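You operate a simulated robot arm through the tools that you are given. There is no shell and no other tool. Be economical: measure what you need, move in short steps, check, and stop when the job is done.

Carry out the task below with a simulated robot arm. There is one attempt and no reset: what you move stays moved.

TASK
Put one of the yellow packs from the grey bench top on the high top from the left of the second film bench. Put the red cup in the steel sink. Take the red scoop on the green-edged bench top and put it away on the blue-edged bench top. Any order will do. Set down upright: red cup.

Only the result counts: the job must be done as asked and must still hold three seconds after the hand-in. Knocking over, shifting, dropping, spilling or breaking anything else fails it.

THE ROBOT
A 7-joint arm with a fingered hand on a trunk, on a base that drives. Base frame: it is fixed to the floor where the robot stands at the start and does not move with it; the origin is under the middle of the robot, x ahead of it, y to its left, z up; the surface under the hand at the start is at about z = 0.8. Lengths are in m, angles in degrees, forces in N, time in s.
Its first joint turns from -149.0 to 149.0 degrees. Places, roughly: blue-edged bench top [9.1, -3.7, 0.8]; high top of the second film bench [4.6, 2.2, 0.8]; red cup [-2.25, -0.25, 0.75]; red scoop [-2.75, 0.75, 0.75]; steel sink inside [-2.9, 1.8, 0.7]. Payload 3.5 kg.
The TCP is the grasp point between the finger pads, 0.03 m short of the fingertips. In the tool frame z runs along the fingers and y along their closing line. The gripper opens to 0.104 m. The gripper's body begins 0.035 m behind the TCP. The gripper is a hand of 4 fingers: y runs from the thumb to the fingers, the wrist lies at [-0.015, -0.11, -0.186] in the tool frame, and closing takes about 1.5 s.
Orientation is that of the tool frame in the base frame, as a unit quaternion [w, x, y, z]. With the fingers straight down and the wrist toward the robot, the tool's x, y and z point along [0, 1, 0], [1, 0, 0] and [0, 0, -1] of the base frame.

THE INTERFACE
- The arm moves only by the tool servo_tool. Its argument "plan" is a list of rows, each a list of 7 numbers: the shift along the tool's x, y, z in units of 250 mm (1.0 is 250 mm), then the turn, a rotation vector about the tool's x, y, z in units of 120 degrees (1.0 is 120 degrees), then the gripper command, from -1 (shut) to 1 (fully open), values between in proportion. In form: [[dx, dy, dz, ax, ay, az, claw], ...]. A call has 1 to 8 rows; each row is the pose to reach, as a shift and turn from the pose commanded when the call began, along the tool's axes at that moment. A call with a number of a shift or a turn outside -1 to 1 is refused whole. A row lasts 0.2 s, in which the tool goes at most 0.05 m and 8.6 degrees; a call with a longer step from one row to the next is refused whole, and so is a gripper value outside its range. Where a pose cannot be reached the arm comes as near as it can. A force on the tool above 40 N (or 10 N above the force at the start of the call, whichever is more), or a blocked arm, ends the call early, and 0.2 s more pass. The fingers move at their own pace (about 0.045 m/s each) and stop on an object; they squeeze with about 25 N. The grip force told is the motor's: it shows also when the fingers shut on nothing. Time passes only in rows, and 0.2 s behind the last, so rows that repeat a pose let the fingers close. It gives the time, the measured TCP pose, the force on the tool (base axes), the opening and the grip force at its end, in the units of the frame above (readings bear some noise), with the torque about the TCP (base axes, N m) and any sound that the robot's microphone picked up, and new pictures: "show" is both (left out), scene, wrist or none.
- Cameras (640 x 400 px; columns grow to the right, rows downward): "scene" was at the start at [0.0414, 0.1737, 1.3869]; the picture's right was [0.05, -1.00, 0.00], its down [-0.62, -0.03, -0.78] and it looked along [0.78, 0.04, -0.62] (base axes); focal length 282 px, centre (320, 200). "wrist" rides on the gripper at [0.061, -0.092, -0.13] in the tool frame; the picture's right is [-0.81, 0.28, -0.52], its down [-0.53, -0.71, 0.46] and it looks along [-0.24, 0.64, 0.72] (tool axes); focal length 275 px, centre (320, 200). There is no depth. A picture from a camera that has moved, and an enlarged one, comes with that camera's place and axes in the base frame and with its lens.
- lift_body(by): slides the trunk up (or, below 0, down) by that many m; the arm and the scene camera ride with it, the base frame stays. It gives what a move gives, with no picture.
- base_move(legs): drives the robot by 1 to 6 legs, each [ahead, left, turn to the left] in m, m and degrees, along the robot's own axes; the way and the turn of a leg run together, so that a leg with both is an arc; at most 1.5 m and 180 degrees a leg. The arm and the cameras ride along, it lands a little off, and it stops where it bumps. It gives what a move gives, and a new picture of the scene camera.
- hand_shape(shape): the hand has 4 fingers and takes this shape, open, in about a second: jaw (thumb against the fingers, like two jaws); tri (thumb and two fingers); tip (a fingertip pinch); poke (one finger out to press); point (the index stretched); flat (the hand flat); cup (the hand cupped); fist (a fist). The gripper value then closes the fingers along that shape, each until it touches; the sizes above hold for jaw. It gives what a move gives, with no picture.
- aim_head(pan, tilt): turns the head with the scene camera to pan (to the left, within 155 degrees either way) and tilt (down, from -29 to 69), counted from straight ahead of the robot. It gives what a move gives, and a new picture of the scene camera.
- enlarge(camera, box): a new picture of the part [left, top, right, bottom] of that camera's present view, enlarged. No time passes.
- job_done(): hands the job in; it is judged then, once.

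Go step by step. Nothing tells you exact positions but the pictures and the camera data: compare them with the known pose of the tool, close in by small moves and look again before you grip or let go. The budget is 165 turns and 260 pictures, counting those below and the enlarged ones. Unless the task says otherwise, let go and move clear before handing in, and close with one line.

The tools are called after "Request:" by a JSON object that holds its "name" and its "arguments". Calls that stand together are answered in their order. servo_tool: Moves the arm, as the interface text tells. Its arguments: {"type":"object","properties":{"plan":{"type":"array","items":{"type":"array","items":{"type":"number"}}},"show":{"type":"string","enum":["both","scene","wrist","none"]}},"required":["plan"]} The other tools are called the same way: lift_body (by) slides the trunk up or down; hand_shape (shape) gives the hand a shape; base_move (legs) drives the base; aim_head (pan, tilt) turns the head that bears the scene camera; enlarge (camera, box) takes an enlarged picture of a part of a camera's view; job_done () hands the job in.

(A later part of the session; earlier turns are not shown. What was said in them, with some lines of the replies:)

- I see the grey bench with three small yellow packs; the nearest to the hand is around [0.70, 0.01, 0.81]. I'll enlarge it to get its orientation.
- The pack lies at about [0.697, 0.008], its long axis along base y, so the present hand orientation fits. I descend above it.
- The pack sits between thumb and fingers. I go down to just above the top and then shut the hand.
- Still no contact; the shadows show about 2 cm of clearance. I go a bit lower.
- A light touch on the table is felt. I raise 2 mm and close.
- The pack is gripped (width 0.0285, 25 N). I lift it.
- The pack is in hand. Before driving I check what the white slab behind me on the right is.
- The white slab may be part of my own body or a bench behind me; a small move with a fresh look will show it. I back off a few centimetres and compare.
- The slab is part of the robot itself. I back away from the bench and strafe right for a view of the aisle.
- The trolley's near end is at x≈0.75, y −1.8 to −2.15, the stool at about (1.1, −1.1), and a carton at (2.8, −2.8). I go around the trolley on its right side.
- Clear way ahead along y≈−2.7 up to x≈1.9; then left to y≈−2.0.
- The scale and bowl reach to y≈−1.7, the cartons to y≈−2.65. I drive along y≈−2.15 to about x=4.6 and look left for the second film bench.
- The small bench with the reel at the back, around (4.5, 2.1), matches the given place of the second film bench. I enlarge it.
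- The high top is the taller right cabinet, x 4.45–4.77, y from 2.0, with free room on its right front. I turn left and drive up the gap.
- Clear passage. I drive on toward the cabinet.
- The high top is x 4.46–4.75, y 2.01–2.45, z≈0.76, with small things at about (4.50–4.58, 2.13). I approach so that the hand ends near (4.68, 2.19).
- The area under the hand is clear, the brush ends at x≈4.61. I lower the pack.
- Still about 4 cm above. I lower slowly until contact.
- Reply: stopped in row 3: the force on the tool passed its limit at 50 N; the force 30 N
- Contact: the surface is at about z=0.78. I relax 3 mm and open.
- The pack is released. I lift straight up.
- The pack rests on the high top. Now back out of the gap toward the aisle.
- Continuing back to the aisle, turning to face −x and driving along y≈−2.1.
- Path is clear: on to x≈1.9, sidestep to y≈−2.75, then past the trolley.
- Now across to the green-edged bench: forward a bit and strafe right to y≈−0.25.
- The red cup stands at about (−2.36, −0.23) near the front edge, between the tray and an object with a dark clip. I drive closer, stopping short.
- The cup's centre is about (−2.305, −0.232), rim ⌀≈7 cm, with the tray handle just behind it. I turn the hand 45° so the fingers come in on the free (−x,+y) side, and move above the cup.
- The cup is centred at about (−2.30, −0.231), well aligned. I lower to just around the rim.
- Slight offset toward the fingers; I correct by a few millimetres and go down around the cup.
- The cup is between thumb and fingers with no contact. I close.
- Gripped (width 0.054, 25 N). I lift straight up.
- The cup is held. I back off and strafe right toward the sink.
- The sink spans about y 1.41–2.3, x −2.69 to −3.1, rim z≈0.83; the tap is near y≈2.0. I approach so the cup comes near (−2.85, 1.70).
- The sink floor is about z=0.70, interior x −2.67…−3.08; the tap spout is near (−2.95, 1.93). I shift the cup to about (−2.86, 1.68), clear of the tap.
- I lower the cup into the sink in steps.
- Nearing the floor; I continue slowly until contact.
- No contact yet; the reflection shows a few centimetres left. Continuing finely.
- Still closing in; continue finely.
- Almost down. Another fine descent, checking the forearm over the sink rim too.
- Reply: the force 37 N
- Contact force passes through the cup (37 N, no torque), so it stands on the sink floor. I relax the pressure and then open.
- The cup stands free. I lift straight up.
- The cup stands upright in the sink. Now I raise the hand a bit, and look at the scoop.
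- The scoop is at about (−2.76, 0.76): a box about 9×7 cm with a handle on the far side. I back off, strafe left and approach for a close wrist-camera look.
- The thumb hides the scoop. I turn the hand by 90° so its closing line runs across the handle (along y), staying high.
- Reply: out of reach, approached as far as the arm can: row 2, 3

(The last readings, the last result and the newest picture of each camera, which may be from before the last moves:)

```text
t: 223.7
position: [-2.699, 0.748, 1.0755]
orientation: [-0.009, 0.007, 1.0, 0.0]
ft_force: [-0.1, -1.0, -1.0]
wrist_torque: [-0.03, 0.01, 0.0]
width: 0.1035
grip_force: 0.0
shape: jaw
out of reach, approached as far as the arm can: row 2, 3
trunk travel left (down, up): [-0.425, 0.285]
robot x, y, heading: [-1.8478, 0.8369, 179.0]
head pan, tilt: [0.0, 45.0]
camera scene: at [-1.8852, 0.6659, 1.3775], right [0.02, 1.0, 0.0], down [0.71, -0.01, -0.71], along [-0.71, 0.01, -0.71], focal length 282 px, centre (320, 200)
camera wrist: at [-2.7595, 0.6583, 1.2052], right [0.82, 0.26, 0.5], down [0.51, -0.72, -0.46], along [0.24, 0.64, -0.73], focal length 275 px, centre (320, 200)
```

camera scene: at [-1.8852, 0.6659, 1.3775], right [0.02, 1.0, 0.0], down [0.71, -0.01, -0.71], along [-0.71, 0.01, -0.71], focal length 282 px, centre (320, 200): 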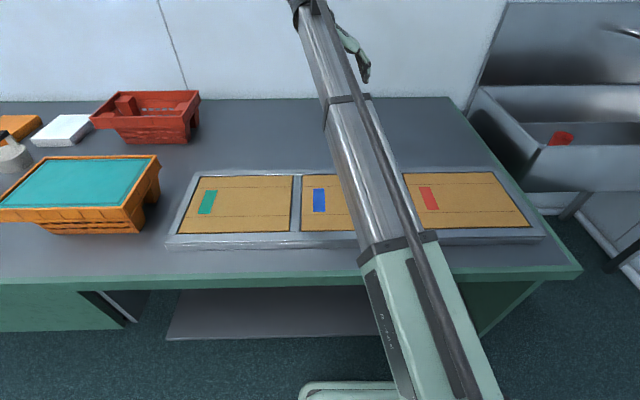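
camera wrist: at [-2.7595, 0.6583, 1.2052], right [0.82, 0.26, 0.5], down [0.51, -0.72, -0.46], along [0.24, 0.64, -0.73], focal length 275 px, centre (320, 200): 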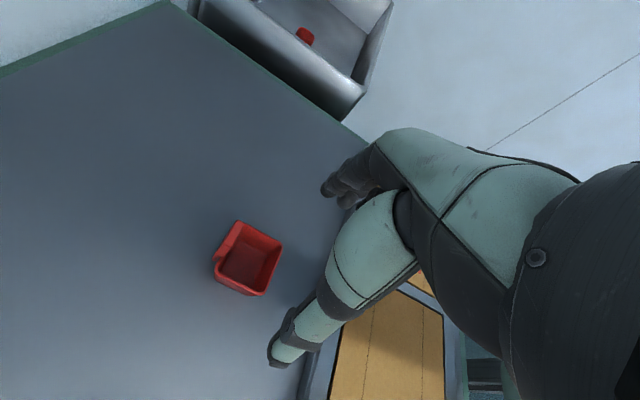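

The scoop is now visible. I enlarge it to study the handle.

Request:
{"name": "enlarge", "arguments": {"camera": "wrist", "box": [180, 200, 308, 280]}}

```text
5.00 times, centred on (244, 240) of wrist
camera zoom: at [-2.7595, 0.6583, 1.2052], right [0.82, 0.26, 0.5], down [0.51, -0.72, -0.46], along [0.24, 0.64, -0.73], focal length 1376 px, centre (700, 0)
```

zoom: 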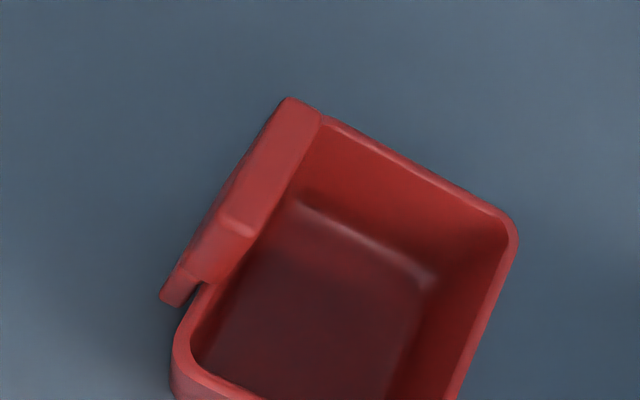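

The handle is an upright slab, about 44 mm wide in y and 13 mm thick in x, at x≈−2.743, y≈0.82, top z≈0.88. So the default hand orientation (closing along x) suits it; I turn back and move above it with a partial opening.

Request:
{"name": "servo_tool", "arguments": {"plan": [[0.02, 0.04, 0, 0, 0, -0.07, 1], [0.04, 0.07, 0, 0, 0, -0.14, 1], [0.07, 0.11, 0, 0, 0, -0.21, 1], [0.09, 0.14, 0, 0, 0, -0.28, 0.8], [0.11, 0.18, 0, 0, 0, -0.35, 0.6], [0.13, 0.22, 0, 0, 0, -0.42, 0.4], [0.15, 0.26, 0, 0, 0, -0.49, 0.3], [0.176, 0.288, 0, 0, 0, -0.56, 0.2]], "show": "none"}}

Request:
{"name": "servo_tool", "arguments": {"plan": [[0, 0, 0, 0, 0, -0.065, 0.2], [0, 0, 0.1, 0, 0, -0.13, 0.2], [0, 0, 0.2, 0, 0, -0.19, 0.2]]}}

```text
t: 225.5
position: [-2.7417, 0.8225, 1.0733]
orientation: [-0.004, -0.547, 0.837, 0.003]
ft_force: [0.0, -0.1, 0.0]
wrist_torque: [-0.03, -0.01, 0.0]
width: 0.0628
grip_force: 0.0
shape: jaw
trunk travel left (down, up): [-0.425, 0.285]
robot x, y, heading: [-1.8465, 0.8358, 178.9]
head pan, tilt: [0.0, 45.0]
```

```text
t: 226.3
position: [-2.7425, 0.8213, 1.0246]
orientation: [-0.004, -0.702, 0.712, 0.003]
ft_force: [1.0, -0.4, -0.4]
wrist_torque: [-0.01, -0.02, -0.03]
width: 0.0629
grip_force: 0.1
shape: jaw
trunk travel left (down, up): [-0.425, 0.285]
robot x, y, heading: [-1.8465, 0.8384, 179.0]
head pan, tilt: [0.0, 45.0]
camera scene: at [-1.8854, 0.6659, 1.3775], right [0.02, 1.0, 0.0], down [0.71, -0.01, -0.71], along [-0.71, 0.01, -0.71], focal length 282 px, centre (320, 200)
camera wrist: at [-2.6498, 0.7592, 1.1533], right [-0.26, 0.81, 0.52], down [0.72, 0.52, -0.46], along [-0.65, 0.25, -0.72], focal length 275 px, centre (320, 200)
```

scene: 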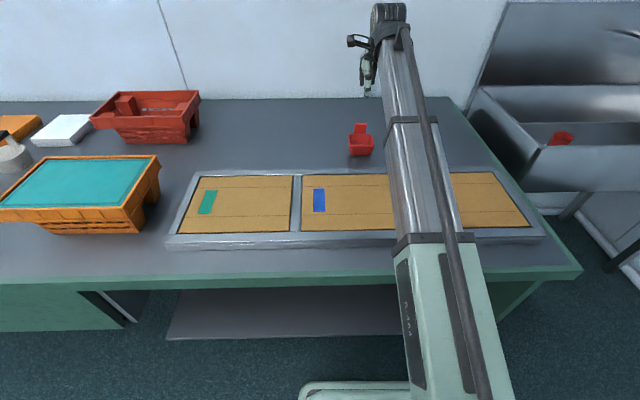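
wrist: 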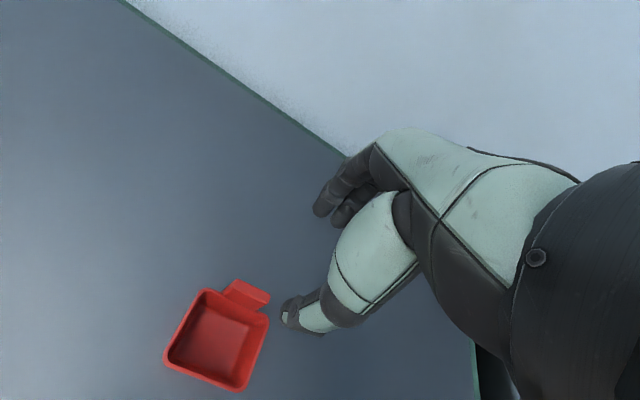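

The handle is centred at about (−2.742, 0.816), directly under the TCP. I lower with a 6 cm opening to just above the handle's top and check.

Request:
{"name": "servo_tool", "arguments": {"plan": [[0.01, 0, 0.15, 0, 0, 0, 0.2], [0.016, 0, 0.3, 0, 0, 0, 0.2], [0.016, 0, 0.4, 0, 0, 0, 0.2]]}}

```text
t: 227.1
position: [-2.742, 0.8178, 0.9262]
orientation: [-0.003, -0.701, 0.714, 0.004]
ft_force: [0.6, 0.1, 0.6]
wrist_torque: [-0.02, -0.01, 0.0]
width: 0.0626
grip_force: 0.1
shape: jaw
trunk travel left (down, up): [-0.425, 0.285]
robot x, y, heading: [-1.8475, 0.8393, 178.9]
head pan, tilt: [0.0, 45.0]
camera scene: at [-1.8854, 0.6659, 1.3775], right [0.02, 1.0, 0.0], down [0.71, -0.01, -0.71], along [-0.71, 0.01, -0.71], focal length 282 px, centre (320, 200)
camera wrist: at [-2.6505, 0.7567, 1.0535], right [-0.26, 0.82, 0.52], down [0.72, 0.52, -0.46], along [-0.65, 0.26, -0.72], focal length 275 px, centre (320, 200)
```

scene: 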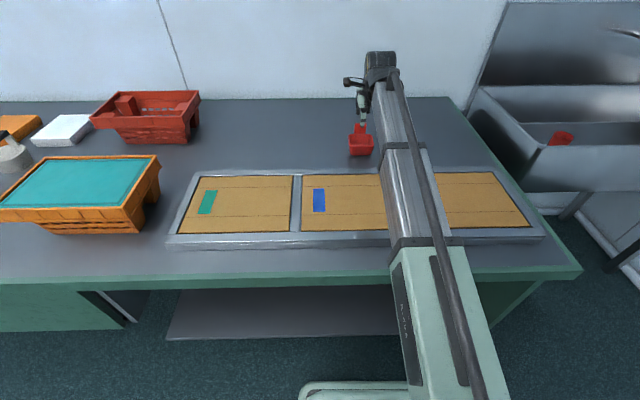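
wrist: 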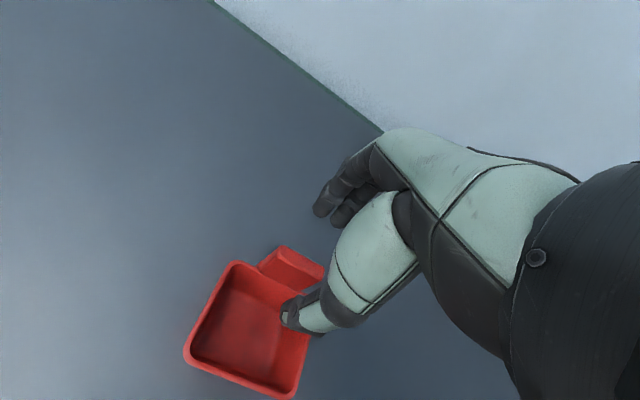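

Thumb will enter the box's inside, fingers go behind the handle. I lower to TCP z≈0.868.

Request:
{"name": "servo_tool", "arguments": {"plan": [[0, 0, 0.1, 0, 0, 0, 0.2], [0, 0, 0.17, 0, 0, 0, 0.2], [0, 0, 0.23, 0, 0, 0, 0.2]], "show": "wrist"}}

```text
t: 227.9
position: [-2.7439, 0.8195, 0.8692]
orientation: [-0.004, -0.7, 0.714, 0.004]
ft_force: [0.1, -0.1, -0.1]
wrist_torque: [0.0, 0.01, 0.01]
width: 0.0626
grip_force: 0.1
shape: jaw
trunk travel left (down, up): [-0.425, 0.285]
robot x, y, heading: [-1.8466, 0.8375, 179.0]
head pan, tilt: [0.0, 45.0]
camera wrist: at [-2.6517, 0.7564, 0.9972], right [-0.26, 0.82, 0.52], down [0.72, 0.52, -0.46], along [-0.65, 0.26, -0.72], focal length 275 px, centre (320, 200)
```

wrist: 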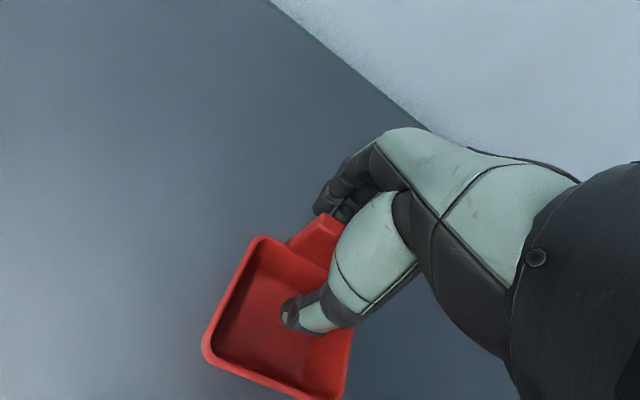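

Well placed around the handle. I close.

Request:
{"name": "servo_tool", "arguments": {"plan": [[0, 0, 0, 0, 0, 0, 0], [0, 0, 0, 0, 0, 0, -0.3], [0, 0, 0, 0, 0, 0, -0.6], [0, 0, 0, 0, 0, 0, -1], [0, 0, 0, 0, 0, 0, -1], [0, 0, 0, 0, 0, 0, -1]], "show": "wrist"}}

```text
t: 229.3
position: [-2.7423, 0.8185, 0.8692]
orientation: [-0.003, -0.701, 0.713, 0.003]
ft_force: [0.8, -0.1, -0.1]
wrist_torque: [-0.01, 0.01, 0.03]
width: 0.0065
grip_force: 25.0
shape: jaw
trunk travel left (down, up): [-0.425, 0.285]
robot x, y, heading: [-1.8461, 0.8388, 179.1]
head pan, tilt: [0.0, 45.0]
camera wrist: at [-2.6518, 0.7564, 0.9971], right [-0.26, 0.82, 0.52], down [0.72, 0.52, -0.46], along [-0.65, 0.26, -0.72], focal length 275 px, centre (320, 200)
```

wrist: 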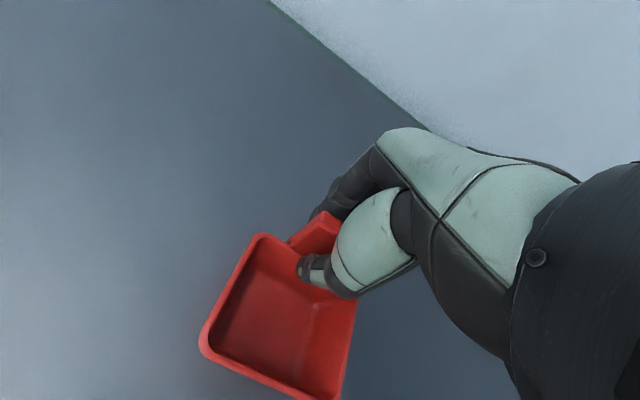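

Something thin is gripped and the scoop shifted with the fingers. I lift a few centimetres and check.

Request:
{"name": "servo_tool", "arguments": {"plan": [[0, 0, -0.08, 0, 0, 0, -1], [0, 0, -0.2, 0, 0, 0, -1], [0, 0, -0.35, 0, 0, 0, -1], [0, 0, -0.5, 0, 0, 0, -1]]}}

```text
t: 230.3
position: [-2.7428, 0.8181, 0.9953]
orientation: [-0.003, -0.701, 0.714, 0.003]
ft_force: [0.8, 0.7, 0.2]
wrist_torque: [0.03, 0.01, 0.01]
width: 0.007
grip_force: 25.2
shape: jaw
trunk travel left (down, up): [-0.425, 0.285]
robot x, y, heading: [-1.8445, 0.8401, 179.0]
head pan, tilt: [0.0, 45.0]
camera scene: at [-1.8854, 0.6659, 1.3774], right [0.02, 1.0, 0.0], down [0.71, -0.01, -0.71], along [-0.71, 0.01, -0.71], focal length 282 px, centre (320, 200)
camera wrist: at [-2.6514, 0.7554, 1.123], right [-0.26, 0.82, 0.52], down [0.72, 0.52, -0.46], along [-0.65, 0.26, -0.72], focal length 275 px, centre (320, 200)
```

scene: 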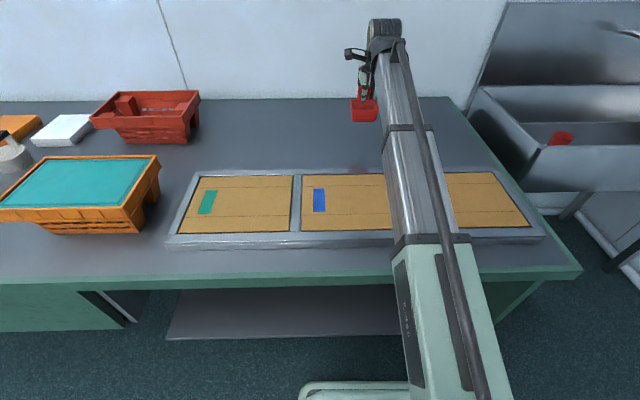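
wrist: 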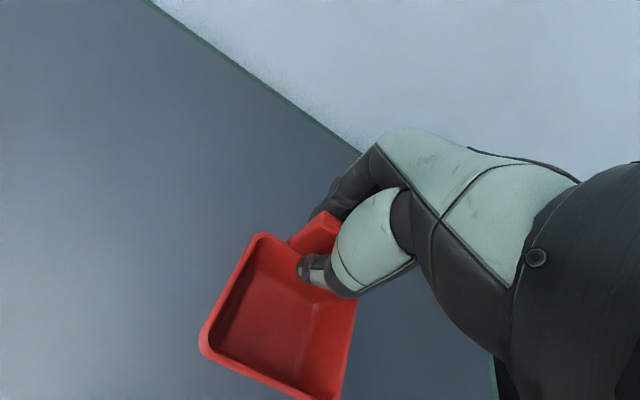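

The scoop is held. I lift and pull the arm in for the drive.

Request:
{"name": "servo_tool", "arguments": {"plan": [[0, 0, -0.18, 0, 0, 0, -1], [0, -0.15, -0.25, 0, 0, 0, -1], [0, -0.32, -0.3, 0, 0, 0, -1], [0, -0.5, -0.3, 0, 0, 0, -1], [0, -0.68, -0.3, 0, 0, 0, -1], [0, -0.8, -0.3, 0, 0, 0, -1]], "show": "none"}}

Request:
{"name": "base_move", "arguments": {"legs": [[-0.8, 0, 1.0], [0, 1.2, 0], [0, 1.2, 0], [0, 1.2, 0]]}}

```text
t: 231.7
position: [-2.5398, 0.8142, 1.066]
orientation: [-0.004, -0.701, 0.713, 0.003]
ft_force: [-0.6, 0.5, -1.7]
wrist_torque: [0.01, 0.02, 0.02]
width: 0.0068
grip_force: 24.7
shape: jaw
trunk travel left (down, up): [-0.425, 0.285]
robot x, y, heading: [-1.8443, 0.8393, 179.1]
head pan, tilt: [0.0, 45.0]
```

```text
t: 252.9
position: [-1.839, -2.7498, 1.0677]
orientation: [-0.003, -0.69, 0.724, 0.003]
ft_force: [-0.1, 0.8, -1.2]
wrist_torque: [0.0, 0.04, 0.0]
width: 0.0066
grip_force: 25.4
shape: jaw
trunk travel left (down, up): [-0.425, 0.285]
robot x, y, heading: [-1.1426, -2.7475, 177.1]
head pan, tilt: [0.0, 45.0]
camera scene: at [-1.1886, -2.9184, 1.3775], right [0.05, 1.0, 0.0], down [0.71, -0.03, -0.71], along [-0.71, 0.03, -0.71], focal length 282 px, centre (320, 200)
```

scene: 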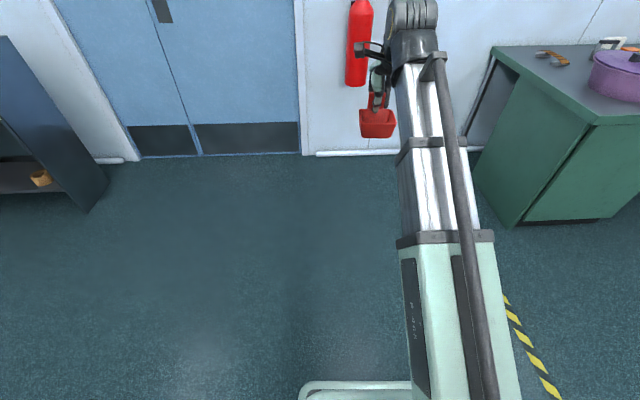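

Now turn right to face +x.

Request:
{"name": "base_move", "arguments": {"legs": [[0, 0, -177.1]]}}

Request:
{"name": "aim_head", "arguments": {"pan": 0, "tilt": 25}}

```text
t: 260.6
position: [-0.4516, -2.7466, 1.0674]
orientation: [0.003, 0.722, 0.691, 0.002]
ft_force: [-0.5, -0.6, -0.8]
wrist_torque: [0.01, -0.03, 0.0]
width: 0.0066
grip_force: 25.3
shape: jaw
trunk travel left (down, up): [-0.425, 0.285]
robot x, y, heading: [-1.1429, -2.7488, -2.4]
head pan, tilt: [0.0, 45.0]
camera scene: at [-1.1006, -2.582, 1.3775], right [-0.04, -1.0, 0.0], down [-0.71, 0.03, -0.71], along [0.71, -0.03, -0.71], focal length 282 px, centre (320, 200)
```

scene: 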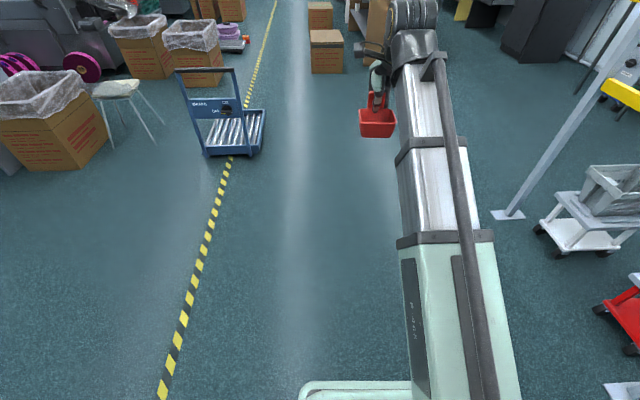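

```text
t: 261.5
position: [-0.4508, -2.7463, 1.066]
orientation: [0.003, 0.722, 0.692, 0.003]
ft_force: [-0.4, -0.2, -0.1]
wrist_torque: [0.0, -0.02, 0.03]
width: 0.0067
grip_force: 24.8
shape: jaw
trunk travel left (down, up): [-0.425, 0.285]
robot x, y, heading: [-1.1448, -2.7504, -2.7]
head pan, tilt: [0.0, 25.0]
camera scene: at [-1.0898, -2.5825, 1.408], right [-0.04, -1.0, 0.0], down [-0.42, 0.02, -0.91], along [0.91, -0.04, -0.42], focal length 282 px, centre (320, 200)
```

scene: 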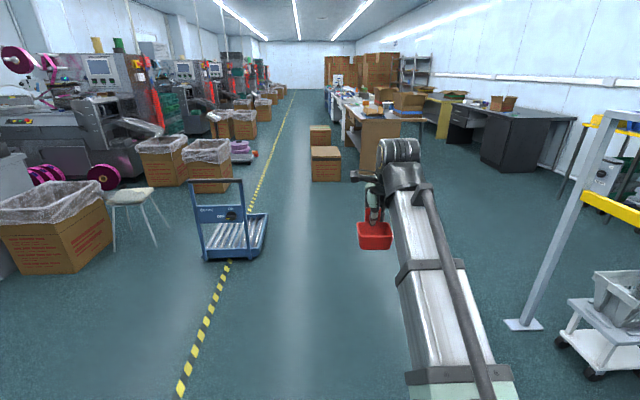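

Clear path as before: past the trolley, then shift left into the aisle.

Request:
{"name": "base_move", "arguments": {"legs": [[1.5, 0, 2.6], [1.45, 0, 0], [0, 0.68, 0]]}}

```text
t: 279.2
position: [2.5126, -1.9177, 1.0671]
orientation: [0.003, 0.688, 0.725, 0.004]
ft_force: [0.6, -0.3, -0.6]
wrist_torque: [0.04, -0.03, 0.0]
width: 0.0068
grip_force: 24.8
shape: jaw
trunk travel left (down, up): [-0.425, 0.285]
robot x, y, heading: [1.8237, -1.9865, 3.1]
head pan, tilt: [0.0, 25.0]
camera scene: at [1.8605, -1.8159, 1.4081], right [0.05, -1.0, 0.0], down [-0.42, -0.02, -0.91], along [0.91, 0.05, -0.42], focal length 282 px, centre (320, 200)
```

scene: 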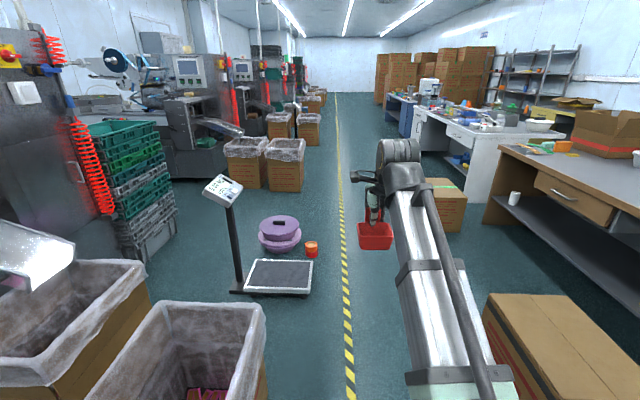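

Continuing along the aisle at y≈−2.15 toward the blue-edged bench.

Request:
{"name": "base_move", "arguments": {"legs": [[1.3, -0.2, -3.1], [1.4, 0, 0], [1.4, 0, 0]]}}

Request:
{"name": "aim_head", "arguments": {"pan": -25, "tilt": 18}}

```text
t: 299.1
position: [6.6472, -2.2909, 1.0667]
orientation: [0.003, 0.738, 0.674, 0.003]
ft_force: [0.9, 0.9, -1.3]
wrist_torque: [0.01, -0.02, 0.01]
width: 0.0066
grip_force: 25.2
shape: jaw
trunk travel left (down, up): [-0.425, 0.285]
robot x, y, heading: [5.9536, -2.2612, -5.1]
head pan, tilt: [0.0, 25.0]
camera scene: at [6.0177, -2.0976, 1.4081], right [-0.09, -1.0, 0.0], down [-0.42, 0.04, -0.91], along [0.9, -0.08, -0.42], focal length 282 px, centre (320, 200)
```

scene: 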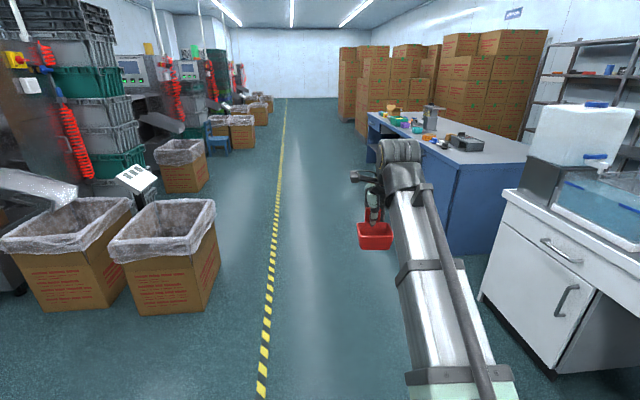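

```text
t: 300.0
position: [6.6482, -2.2911, 1.0661]
orientation: [0.003, 0.738, 0.675, 0.004]
ft_force: [-0.2, 0.5, -0.9]
wrist_torque: [-0.02, -0.06, 0.0]
width: 0.0066
grip_force: 25.5
shape: jaw
trunk travel left (down, up): [-0.425, 0.285]
robot x, y, heading: [5.9556, -2.2615, -4.9]
head pan, tilt: [-25.0, 18.0]
camera scene: at [6.0067, -2.1362, 1.4194], right [-0.5, -0.86, 0.0], down [-0.27, 0.16, -0.95], along [0.82, -0.48, -0.31], focal length 282 px, centre (320, 200)
```

scene: 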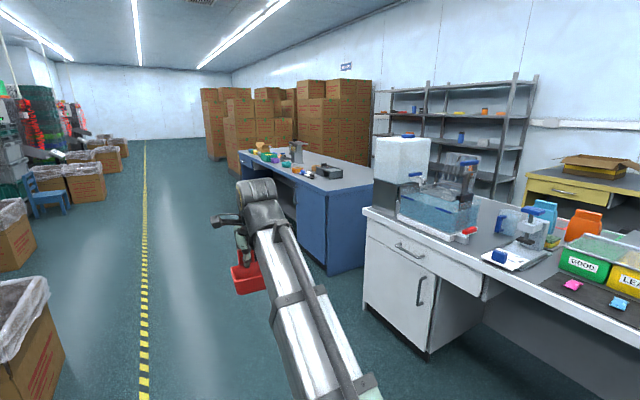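

The blue-edged bench has its front edge at y≈−3.27, x from 7.8 to 10.2. I drive to about x=8.8 and turn to face it.

Request:
{"name": "base_move", "arguments": {"legs": [[1.45, 0.12, 4.9], [1.35, 0, 0], [0, 0, -90]]}}

Request:
{"name": "aim_head", "arguments": {"pan": 0, "tilt": 30}}

```text
t: 317.8
position: [8.7869, -2.8816, 1.0671]
orientation: [0.005, 0.999, -0.033, 0.0]
ft_force: [0.0, 0.1, -0.5]
wrist_torque: [-0.01, 0.0, 0.03]
width: 0.0066
grip_force: 24.6
shape: jaw
trunk travel left (down, up): [-0.425, 0.285]
robot x, y, heading: [8.799, -2.1878, -93.9]
head pan, tilt: [-25.0, 18.0]
camera scene: at [8.9284, -2.2365, 1.4194], right [-0.88, 0.48, 0.0], down [0.15, 0.27, -0.95], along [-0.46, -0.83, -0.31], focal length 282 px, centre (320, 200)
```

scene: 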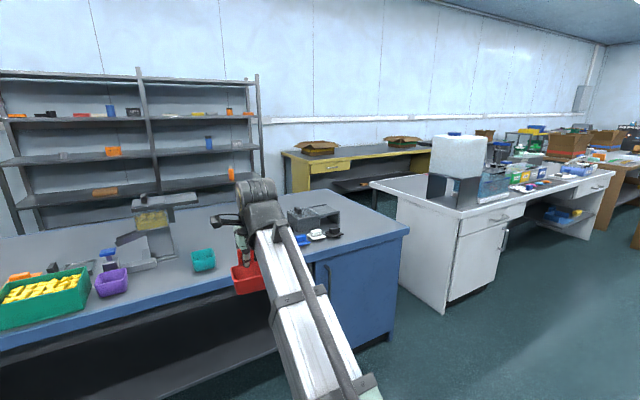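

```text
t: 318.6
position: [8.7879, -2.88, 1.0659]
orientation: [0.005, 0.999, -0.034, 0.0]
ft_force: [-0.6, 0.2, 0.2]
wrist_torque: [-0.02, -0.02, 0.0]
width: 0.0067
grip_force: 25.0
shape: jaw
trunk travel left (down, up): [-0.425, 0.285]
robot x, y, heading: [8.7973, -2.1865, -93.9]
head pan, tilt: [0.0, 30.0]
camera scene: at [8.9673, -2.2451, 1.4001], right [-1.0, 0.07, 0.0], down [0.03, 0.5, -0.87], along [-0.06, -0.86, -0.5], focal length 282 px, centre (320, 200)
```

scene: 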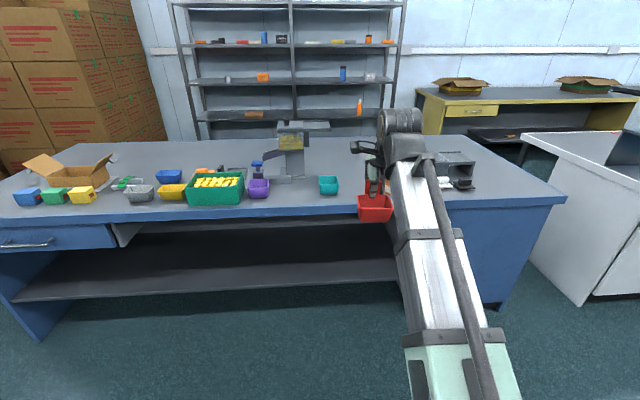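

Free space lies between the teal cup (8.86, −3.35) and the small things at (8.40, −3.37). Target for the scoop: about (8.64, −3.55). I approach.

Request:
{"name": "base_move", "arguments": {"legs": [[0.55, -0.13, 3.9]]}}

Request:
{"name": "aim_head", "arguments": {"pan": 0, "tilt": 42}}

Request:
{"name": "servo_tool", "arguments": {"plan": [[0, 0, 0, 0, 0, 0, -1]], "show": "wrist"}}

```text
t: 321.8
position: [8.6835, -3.4131, 1.0653]
orientation: [0.005, 1.0, 0.0, 0.0]
ft_force: [1.0, 0.4, -0.8]
wrist_torque: [0.01, -0.02, 0.02]
width: 0.0067
grip_force: 25.0
shape: jaw
trunk travel left (down, up): [-0.425, 0.285]
robot x, y, heading: [8.6468, -2.7194, -89.8]
head pan, tilt: [0.0, 30.0]
camera scene: at [8.8199, -2.7663, 1.4001], right [-1.0, 0.0, 0.0], down [0.0, 0.5, -0.87], along [0.0, -0.87, -0.5], focal length 282 px, centre (320, 200)
```

scene: 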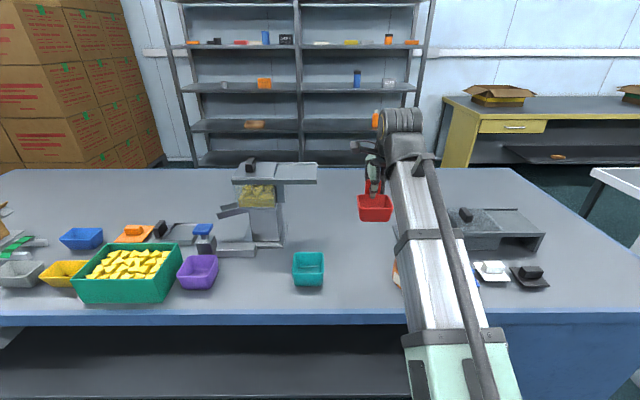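

```text
t: 322.6
position: [8.6839, -3.4138, 1.067]
orientation: [0.004, 1.0, 0.0, 0.0]
ft_force: [0.4, -0.2, -0.1]
wrist_torque: [-0.02, -0.04, 0.03]
width: 0.0067
grip_force: 25.2
shape: jaw
trunk travel left (down, up): [-0.425, 0.285]
robot x, y, heading: [8.6515, -2.7242, -89.8]
head pan, tilt: [0.0, 42.0]
camera scene: at [8.8199, -2.7596, 1.3819], right [-1.0, 0.0, 0.0], down [0.0, 0.67, -0.74], along [0.0, -0.74, -0.67], focal length 282 px, centre (320, 200)
```

scene: 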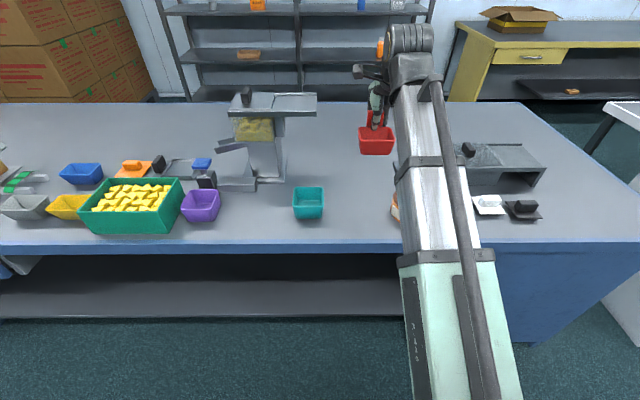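

```text
t: 323.0
position: [8.683, -3.412, 1.0666]
orientation: [0.005, 1.0, 0.0, -0.001]
ft_force: [0.5, -0.8, -1.0]
wrist_torque: [0.01, 0.0, 0.01]
width: 0.0067
grip_force: 25.4
shape: jaw
trunk travel left (down, up): [-0.425, 0.285]
robot x, y, heading: [8.6489, -2.7195, -89.6]
head pan, tilt: [0.0, 42.0]
camera wrist: at [8.7447, -3.3195, 1.1945], right [-0.81, -0.27, 0.52], down [-0.53, 0.71, -0.46], along [-0.24, -0.65, -0.72], focal length 275 px, centre (320, 200)
```

wrist: 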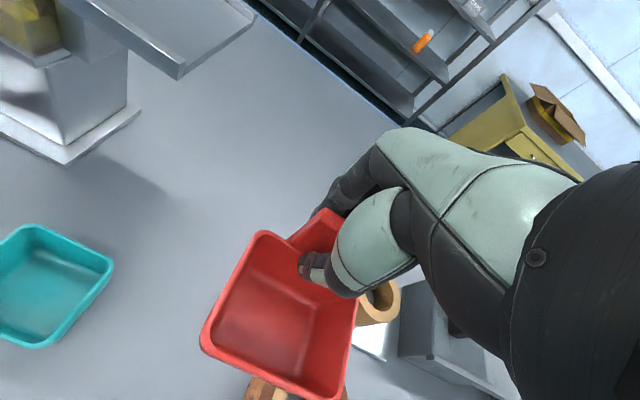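

There's a brownish wooden object below, around (8.6, −3.36) to (8.45, −3.54), and the machine's overhanging tray ends at x≈8.84. I move the scoop further in, over about (8.67, −3.60), and look again.

Request:
{"name": "servo_tool", "arguments": {"plan": [[0, 0.15, 0, 0, 0, 0, -1], [-0.02, 0.3, 0, 0, 0, 0, -1], [-0.04, 0.45, 0, 0, 0, 0, -1], [-0.05, 0.6, 0, 0, 0, 0, -1], [-0.05, 0.76, 0, 0, 0, 0, -1]]}}

Request:
{"name": "aim_head", "arguments": {"pan": -12, "tilt": 50}}

```text
t: 324.2
position: [8.6713, -3.6054, 1.0662]
orientation: [0.004, 1.0, 0.001, 0.001]
ft_force: [0.2, -0.4, -0.2]
wrist_torque: [-0.05, 0.03, -0.01]
width: 0.0069
grip_force: 25.4
shape: jaw
trunk travel left (down, up): [-0.425, 0.285]
robot x, y, heading: [8.647, -2.7185, -89.6]
head pan, tilt: [0.0, 42.0]
camera scene: at [8.8199, -2.7596, 1.3818], right [-1.0, 0.0, 0.0], down [0.0, 0.67, -0.74], along [0.0, -0.74, -0.67], focal length 282 px, centre (320, 200)
camera wrist: at [8.7322, -3.5112, 1.1943], right [-0.81, -0.27, 0.52], down [-0.53, 0.71, -0.46], along [-0.24, -0.65, -0.72], focal length 275 px, centre (320, 200)
```

scene: 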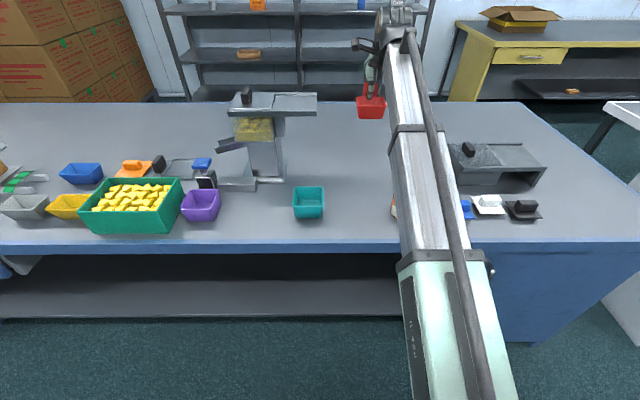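
wrist: 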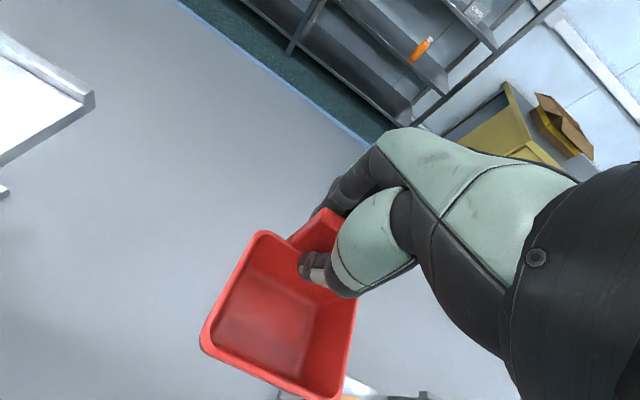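

```text
t: 324.9
position: [8.6712, -3.6047, 1.0654]
orientation: [0.005, 1.0, 0.0, 0.0]
ft_force: [-0.4, -0.1, -0.6]
wrist_torque: [-0.01, -0.02, -0.01]
width: 0.0064
grip_force: 25.6
shape: jaw
trunk travel left (down, up): [-0.425, 0.285]
robot x, y, heading: [8.6491, -2.7201, -89.9]
head pan, tilt: [-12.0, 50.0]
camera scene: at [8.8039, -2.7513, 1.3706], right [-0.98, 0.21, 0.0], down [0.16, 0.75, -0.64], along [-0.13, -0.63, -0.77], focal length 282 px, centre (320, 200)
```

scene: 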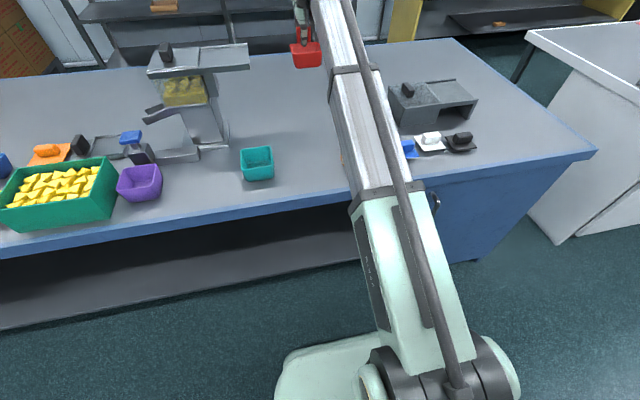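

The spot below the scoop is clear (brown object stays at x≲8.6, y≈−3.35, on the robot side). I lower.

Request:
{"name": "servo_tool", "arguments": {"plan": [[0, 0, 0.15, 0, 0, 0, -1], [0, 0, 0.3, 0, 0, 0, -1], [0, 0, 0.45, 0, 0, 0, -1], [0, 0, 0.55, 0, 0, 0, -1]]}}

```text
t: 325.9
position: [8.6711, -3.608, 0.9287]
orientation: [0.005, 1.0, 0.0, 0.0]
ft_force: [-0.4, 1.0, -1.0]
wrist_torque: [0.0, 0.01, -0.02]
width: 0.0065
grip_force: 25.1
shape: jaw
trunk travel left (down, up): [-0.425, 0.285]
robot x, y, heading: [8.6458, -2.7219, -90.1]
head pan, tilt: [-12.0, 50.0]
camera scene: at [8.8039, -2.7514, 1.3706], right [-0.98, 0.21, 0.0], down [0.16, 0.75, -0.64], along [-0.13, -0.63, -0.77], focal length 282 px, centre (320, 200)
camera wrist: at [8.7323, -3.514, 1.0574], right [-0.81, -0.27, 0.52], down [-0.53, 0.71, -0.46], along [-0.24, -0.65, -0.72], focal length 275 px, centre (320, 200)
```

scene: 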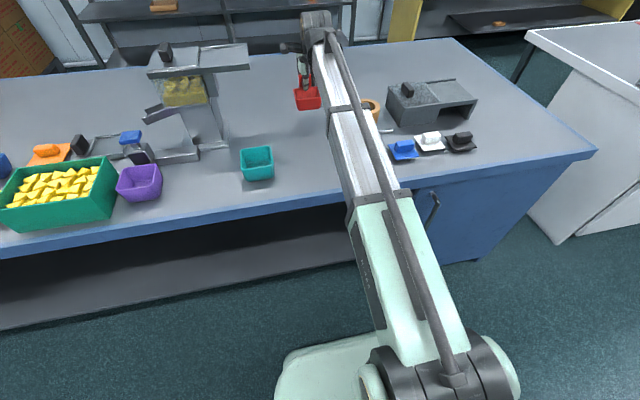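
wrist: 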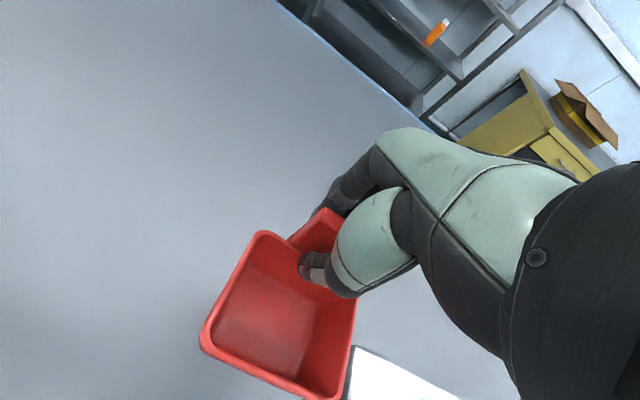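

A white sheet lies at x<8.56 and the scoop's edge is at about 8.63, so it's clear. I lower slowly to contact.

Request:
{"name": "servo_tool", "arguments": {"plan": [[0.04, 0, 0.06, 0, 0, 0, -1], [0.04, 0, 0.11, 0, 0, 0, -1], [0.04, 0, 0.15, 0, 0, 0, -1], [0.04, 0, 0.18, 0, 0, 0, -1], [0.04, 0, 0.2, 0, 0, 0, -1], [0.04, 0, 0.22, 0, 0, 0, -1]], "show": "wrist"}}

```text
t: 327.3
position: [8.6822, -3.6034, 0.8752]
orientation: [0.004, 1.0, 0.0, 0.0]
ft_force: [0.5, 0.2, -0.5]
wrist_torque: [-0.03, 0.05, 0.05]
width: 0.0064
grip_force: 24.8
shape: jaw
trunk travel left (down, up): [-0.425, 0.285]
robot x, y, heading: [8.6486, -2.719, -89.9]
head pan, tilt: [-12.0, 50.0]
camera wrist: at [8.7427, -3.5107, 1.0041], right [-0.81, -0.27, 0.52], down [-0.53, 0.71, -0.46], along [-0.24, -0.65, -0.72], focal length 275 px, centre (320, 200)
```

wrist: 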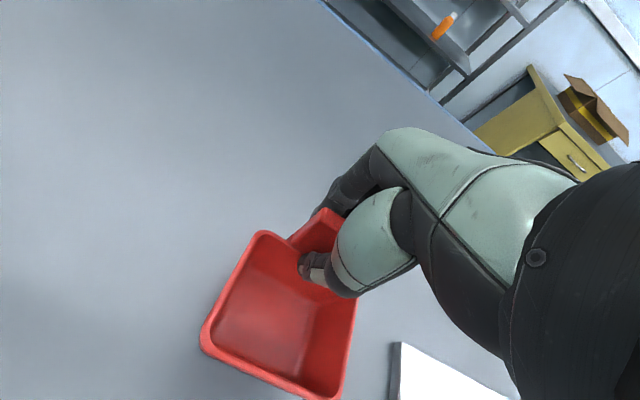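

No contact yet; continuing in 3 mm steps.

Request:
{"name": "servo_tool", "arguments": {"plan": [[0, 0, 0.012, 0, 0, 0, -1], [0, 0, 0.024, 0, 0, 0, -1], [0, 0, 0.036, 0, 0, 0, -1], [0, 0, 0.048, 0, 0, 0, -1], [0, 0, 0.06, 0, 0, 0, -1]], "show": "wrist"}}

```text
t: 328.5
position: [8.6814, -3.6051, 0.865]
orientation: [0.008, 1.0, 0.0, 0.001]
ft_force: [1.0, -9.1, 31.9]
wrist_torque: [-0.34, 0.1, 0.12]
width: 0.0085
grip_force: 24.8
shape: jaw
trunk travel left (down, up): [-0.425, 0.285]
robot x, y, heading: [8.6464, -2.7188, -89.8]
head pan, tilt: [-12.0, 50.0]
camera wrist: at [8.7425, -3.5105, 0.9928], right [-0.81, -0.27, 0.52], down [-0.53, 0.71, -0.47], along [-0.24, -0.66, -0.71], focal length 275 px, centre (320, 200)
```

wrist: 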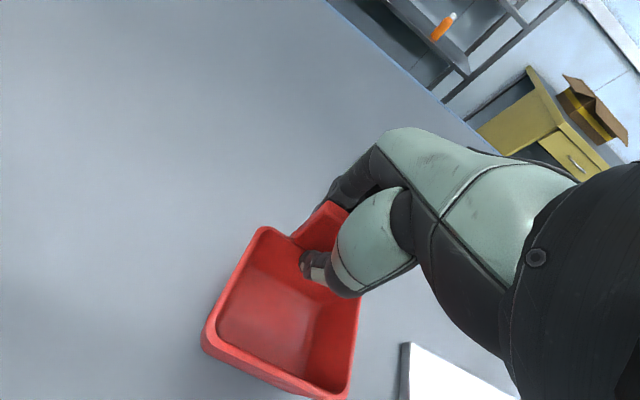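

Contact. I ease off and then open to a partial width.

Request:
{"name": "servo_tool", "arguments": {"plan": [[0, 0, -0.02, 0, 0, 0, -1], [0, 0, -0.026, 0, 0, 0, -1], [0, 0, -0.026, 0, 0, 0, -0.7], [0, 0, -0.026, 0, 0, 0, -0.4], [0, 0, -0.026, 0, 0, 0, -0.1], [0, 0, -0.026, 0, 0, 0, 0.05], [0, 0, -0.026, 0, 0, 0, 0.05]], "show": "wrist"}}

```text
t: 330.1
position: [8.6818, -3.6049, 0.8682]
orientation: [0.005, 1.0, 0.0, 0.0]
ft_force: [0.4, 0.9, 0.3]
wrist_torque: [-0.01, -0.01, -0.02]
width: 0.054
grip_force: 0.1
shape: jaw
trunk travel left (down, up): [-0.425, 0.285]
robot x, y, heading: [8.6501, -2.7241, -89.6]
head pan, tilt: [-12.0, 50.0]
camera wrist: at [8.7422, -3.5112, 0.9948], right [-0.81, -0.27, 0.52], down [-0.53, 0.71, -0.46], along [-0.24, -0.65, -0.72], focal length 275 px, centre (320, 200)
```

wrist: 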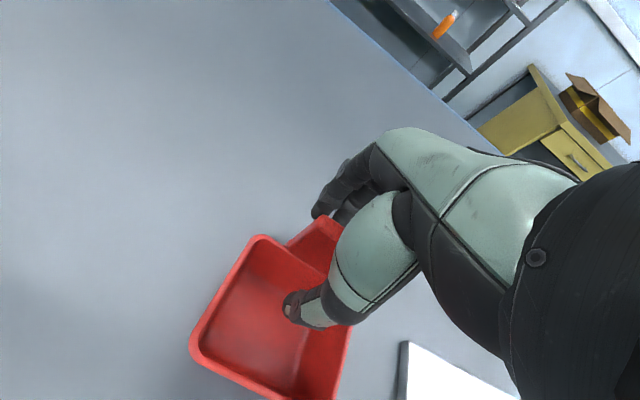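

The scoop is released, the fingers clear of the handle. I lift straight up.

Request:
{"name": "servo_tool", "arguments": {"plan": [[0, 0, -0.06, 0, 0, 0, 0.05], [0, 0, -0.18, 0, 0, 0, 0.05], [0, 0, -0.35, 0, 0, 0, 0.05], [0, 0, -0.55, 0, 0, 0, 0.05], [0, 0, -0.75, 0, 0, 0, 0.05], [0, 0, -0.85, 0, 0, 0, 0.05]]}}

```text
t: 331.5
position: [8.6792, -3.6008, 1.0808]
orientation: [0.004, 1.0, 0.0, 0.0]
ft_force: [0.0, -0.2, -0.1]
wrist_torque: [-0.01, 0.04, 0.0]
width: 0.0543
grip_force: 0.0
shape: jaw
trunk travel left (down, up): [-0.425, 0.285]
robot x, y, heading: [8.6473, -2.72, -90.0]
head pan, tilt: [-12.0, 50.0]
camera scene: at [8.8039, -2.7512, 1.3706], right [-0.98, 0.21, 0.0], down [0.16, 0.75, -0.64], along [-0.13, -0.63, -0.77], focal length 282 px, centre (320, 200)
camera wrist: at [8.7396, -3.5072, 1.2095], right [-0.81, -0.27, 0.52], down [-0.53, 0.71, -0.46], along [-0.24, -0.65, -0.72], focal length 275 px, centre (320, 200)
```

scene: 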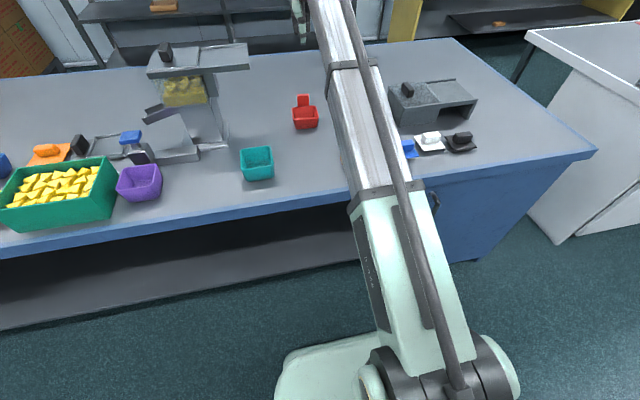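
wrist: 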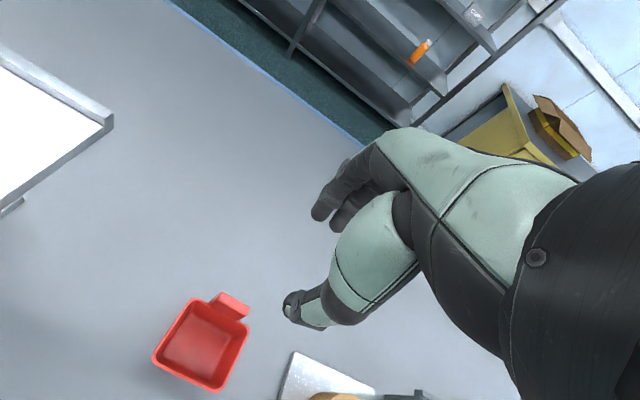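

The scoop stands upright on the blue-edged bench, everything else undisturbed. I back off a bit and hand in.

Request:
{"name": "base_move", "arguments": {"legs": [[-0.4, 0, 0]]}}

Request:
{"name": "job_done", "arguments": {}}

```text
t: 334.0
position: [8.6814, -3.2011, 1.0799]
orientation: [0.005, 1.0, 0.002, 0.0]
ft_force: [-0.1, 0.0, 0.0]
wrist_torque: [-0.01, 0.03, 0.03]
width: 0.054
grip_force: 0.0
shape: jaw
trunk travel left (down, up): [-0.425, 0.285]
robot x, y, heading: [8.6501, -2.3243, -89.6]
head pan, tilt: [-12.0, 50.0]
camera scene: at [8.8026, -2.3504, 1.3706], right [-0.98, 0.2, 0.0], down [0.15, 0.75, -0.64], along [-0.13, -0.63, -0.77], focal length 282 px, centre (320, 200)
```

scene: 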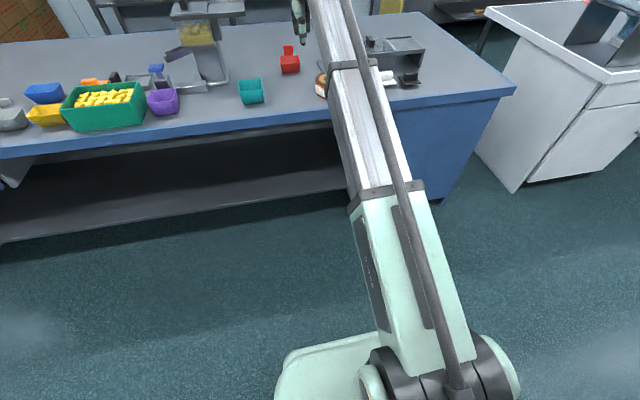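

```text
The job is handed in.
```

The job is handed in: one yellow pack is on the high top of the second film bench, the red cup stands upright in the steel sink, and the red scoop is on the blue-edged bench top.
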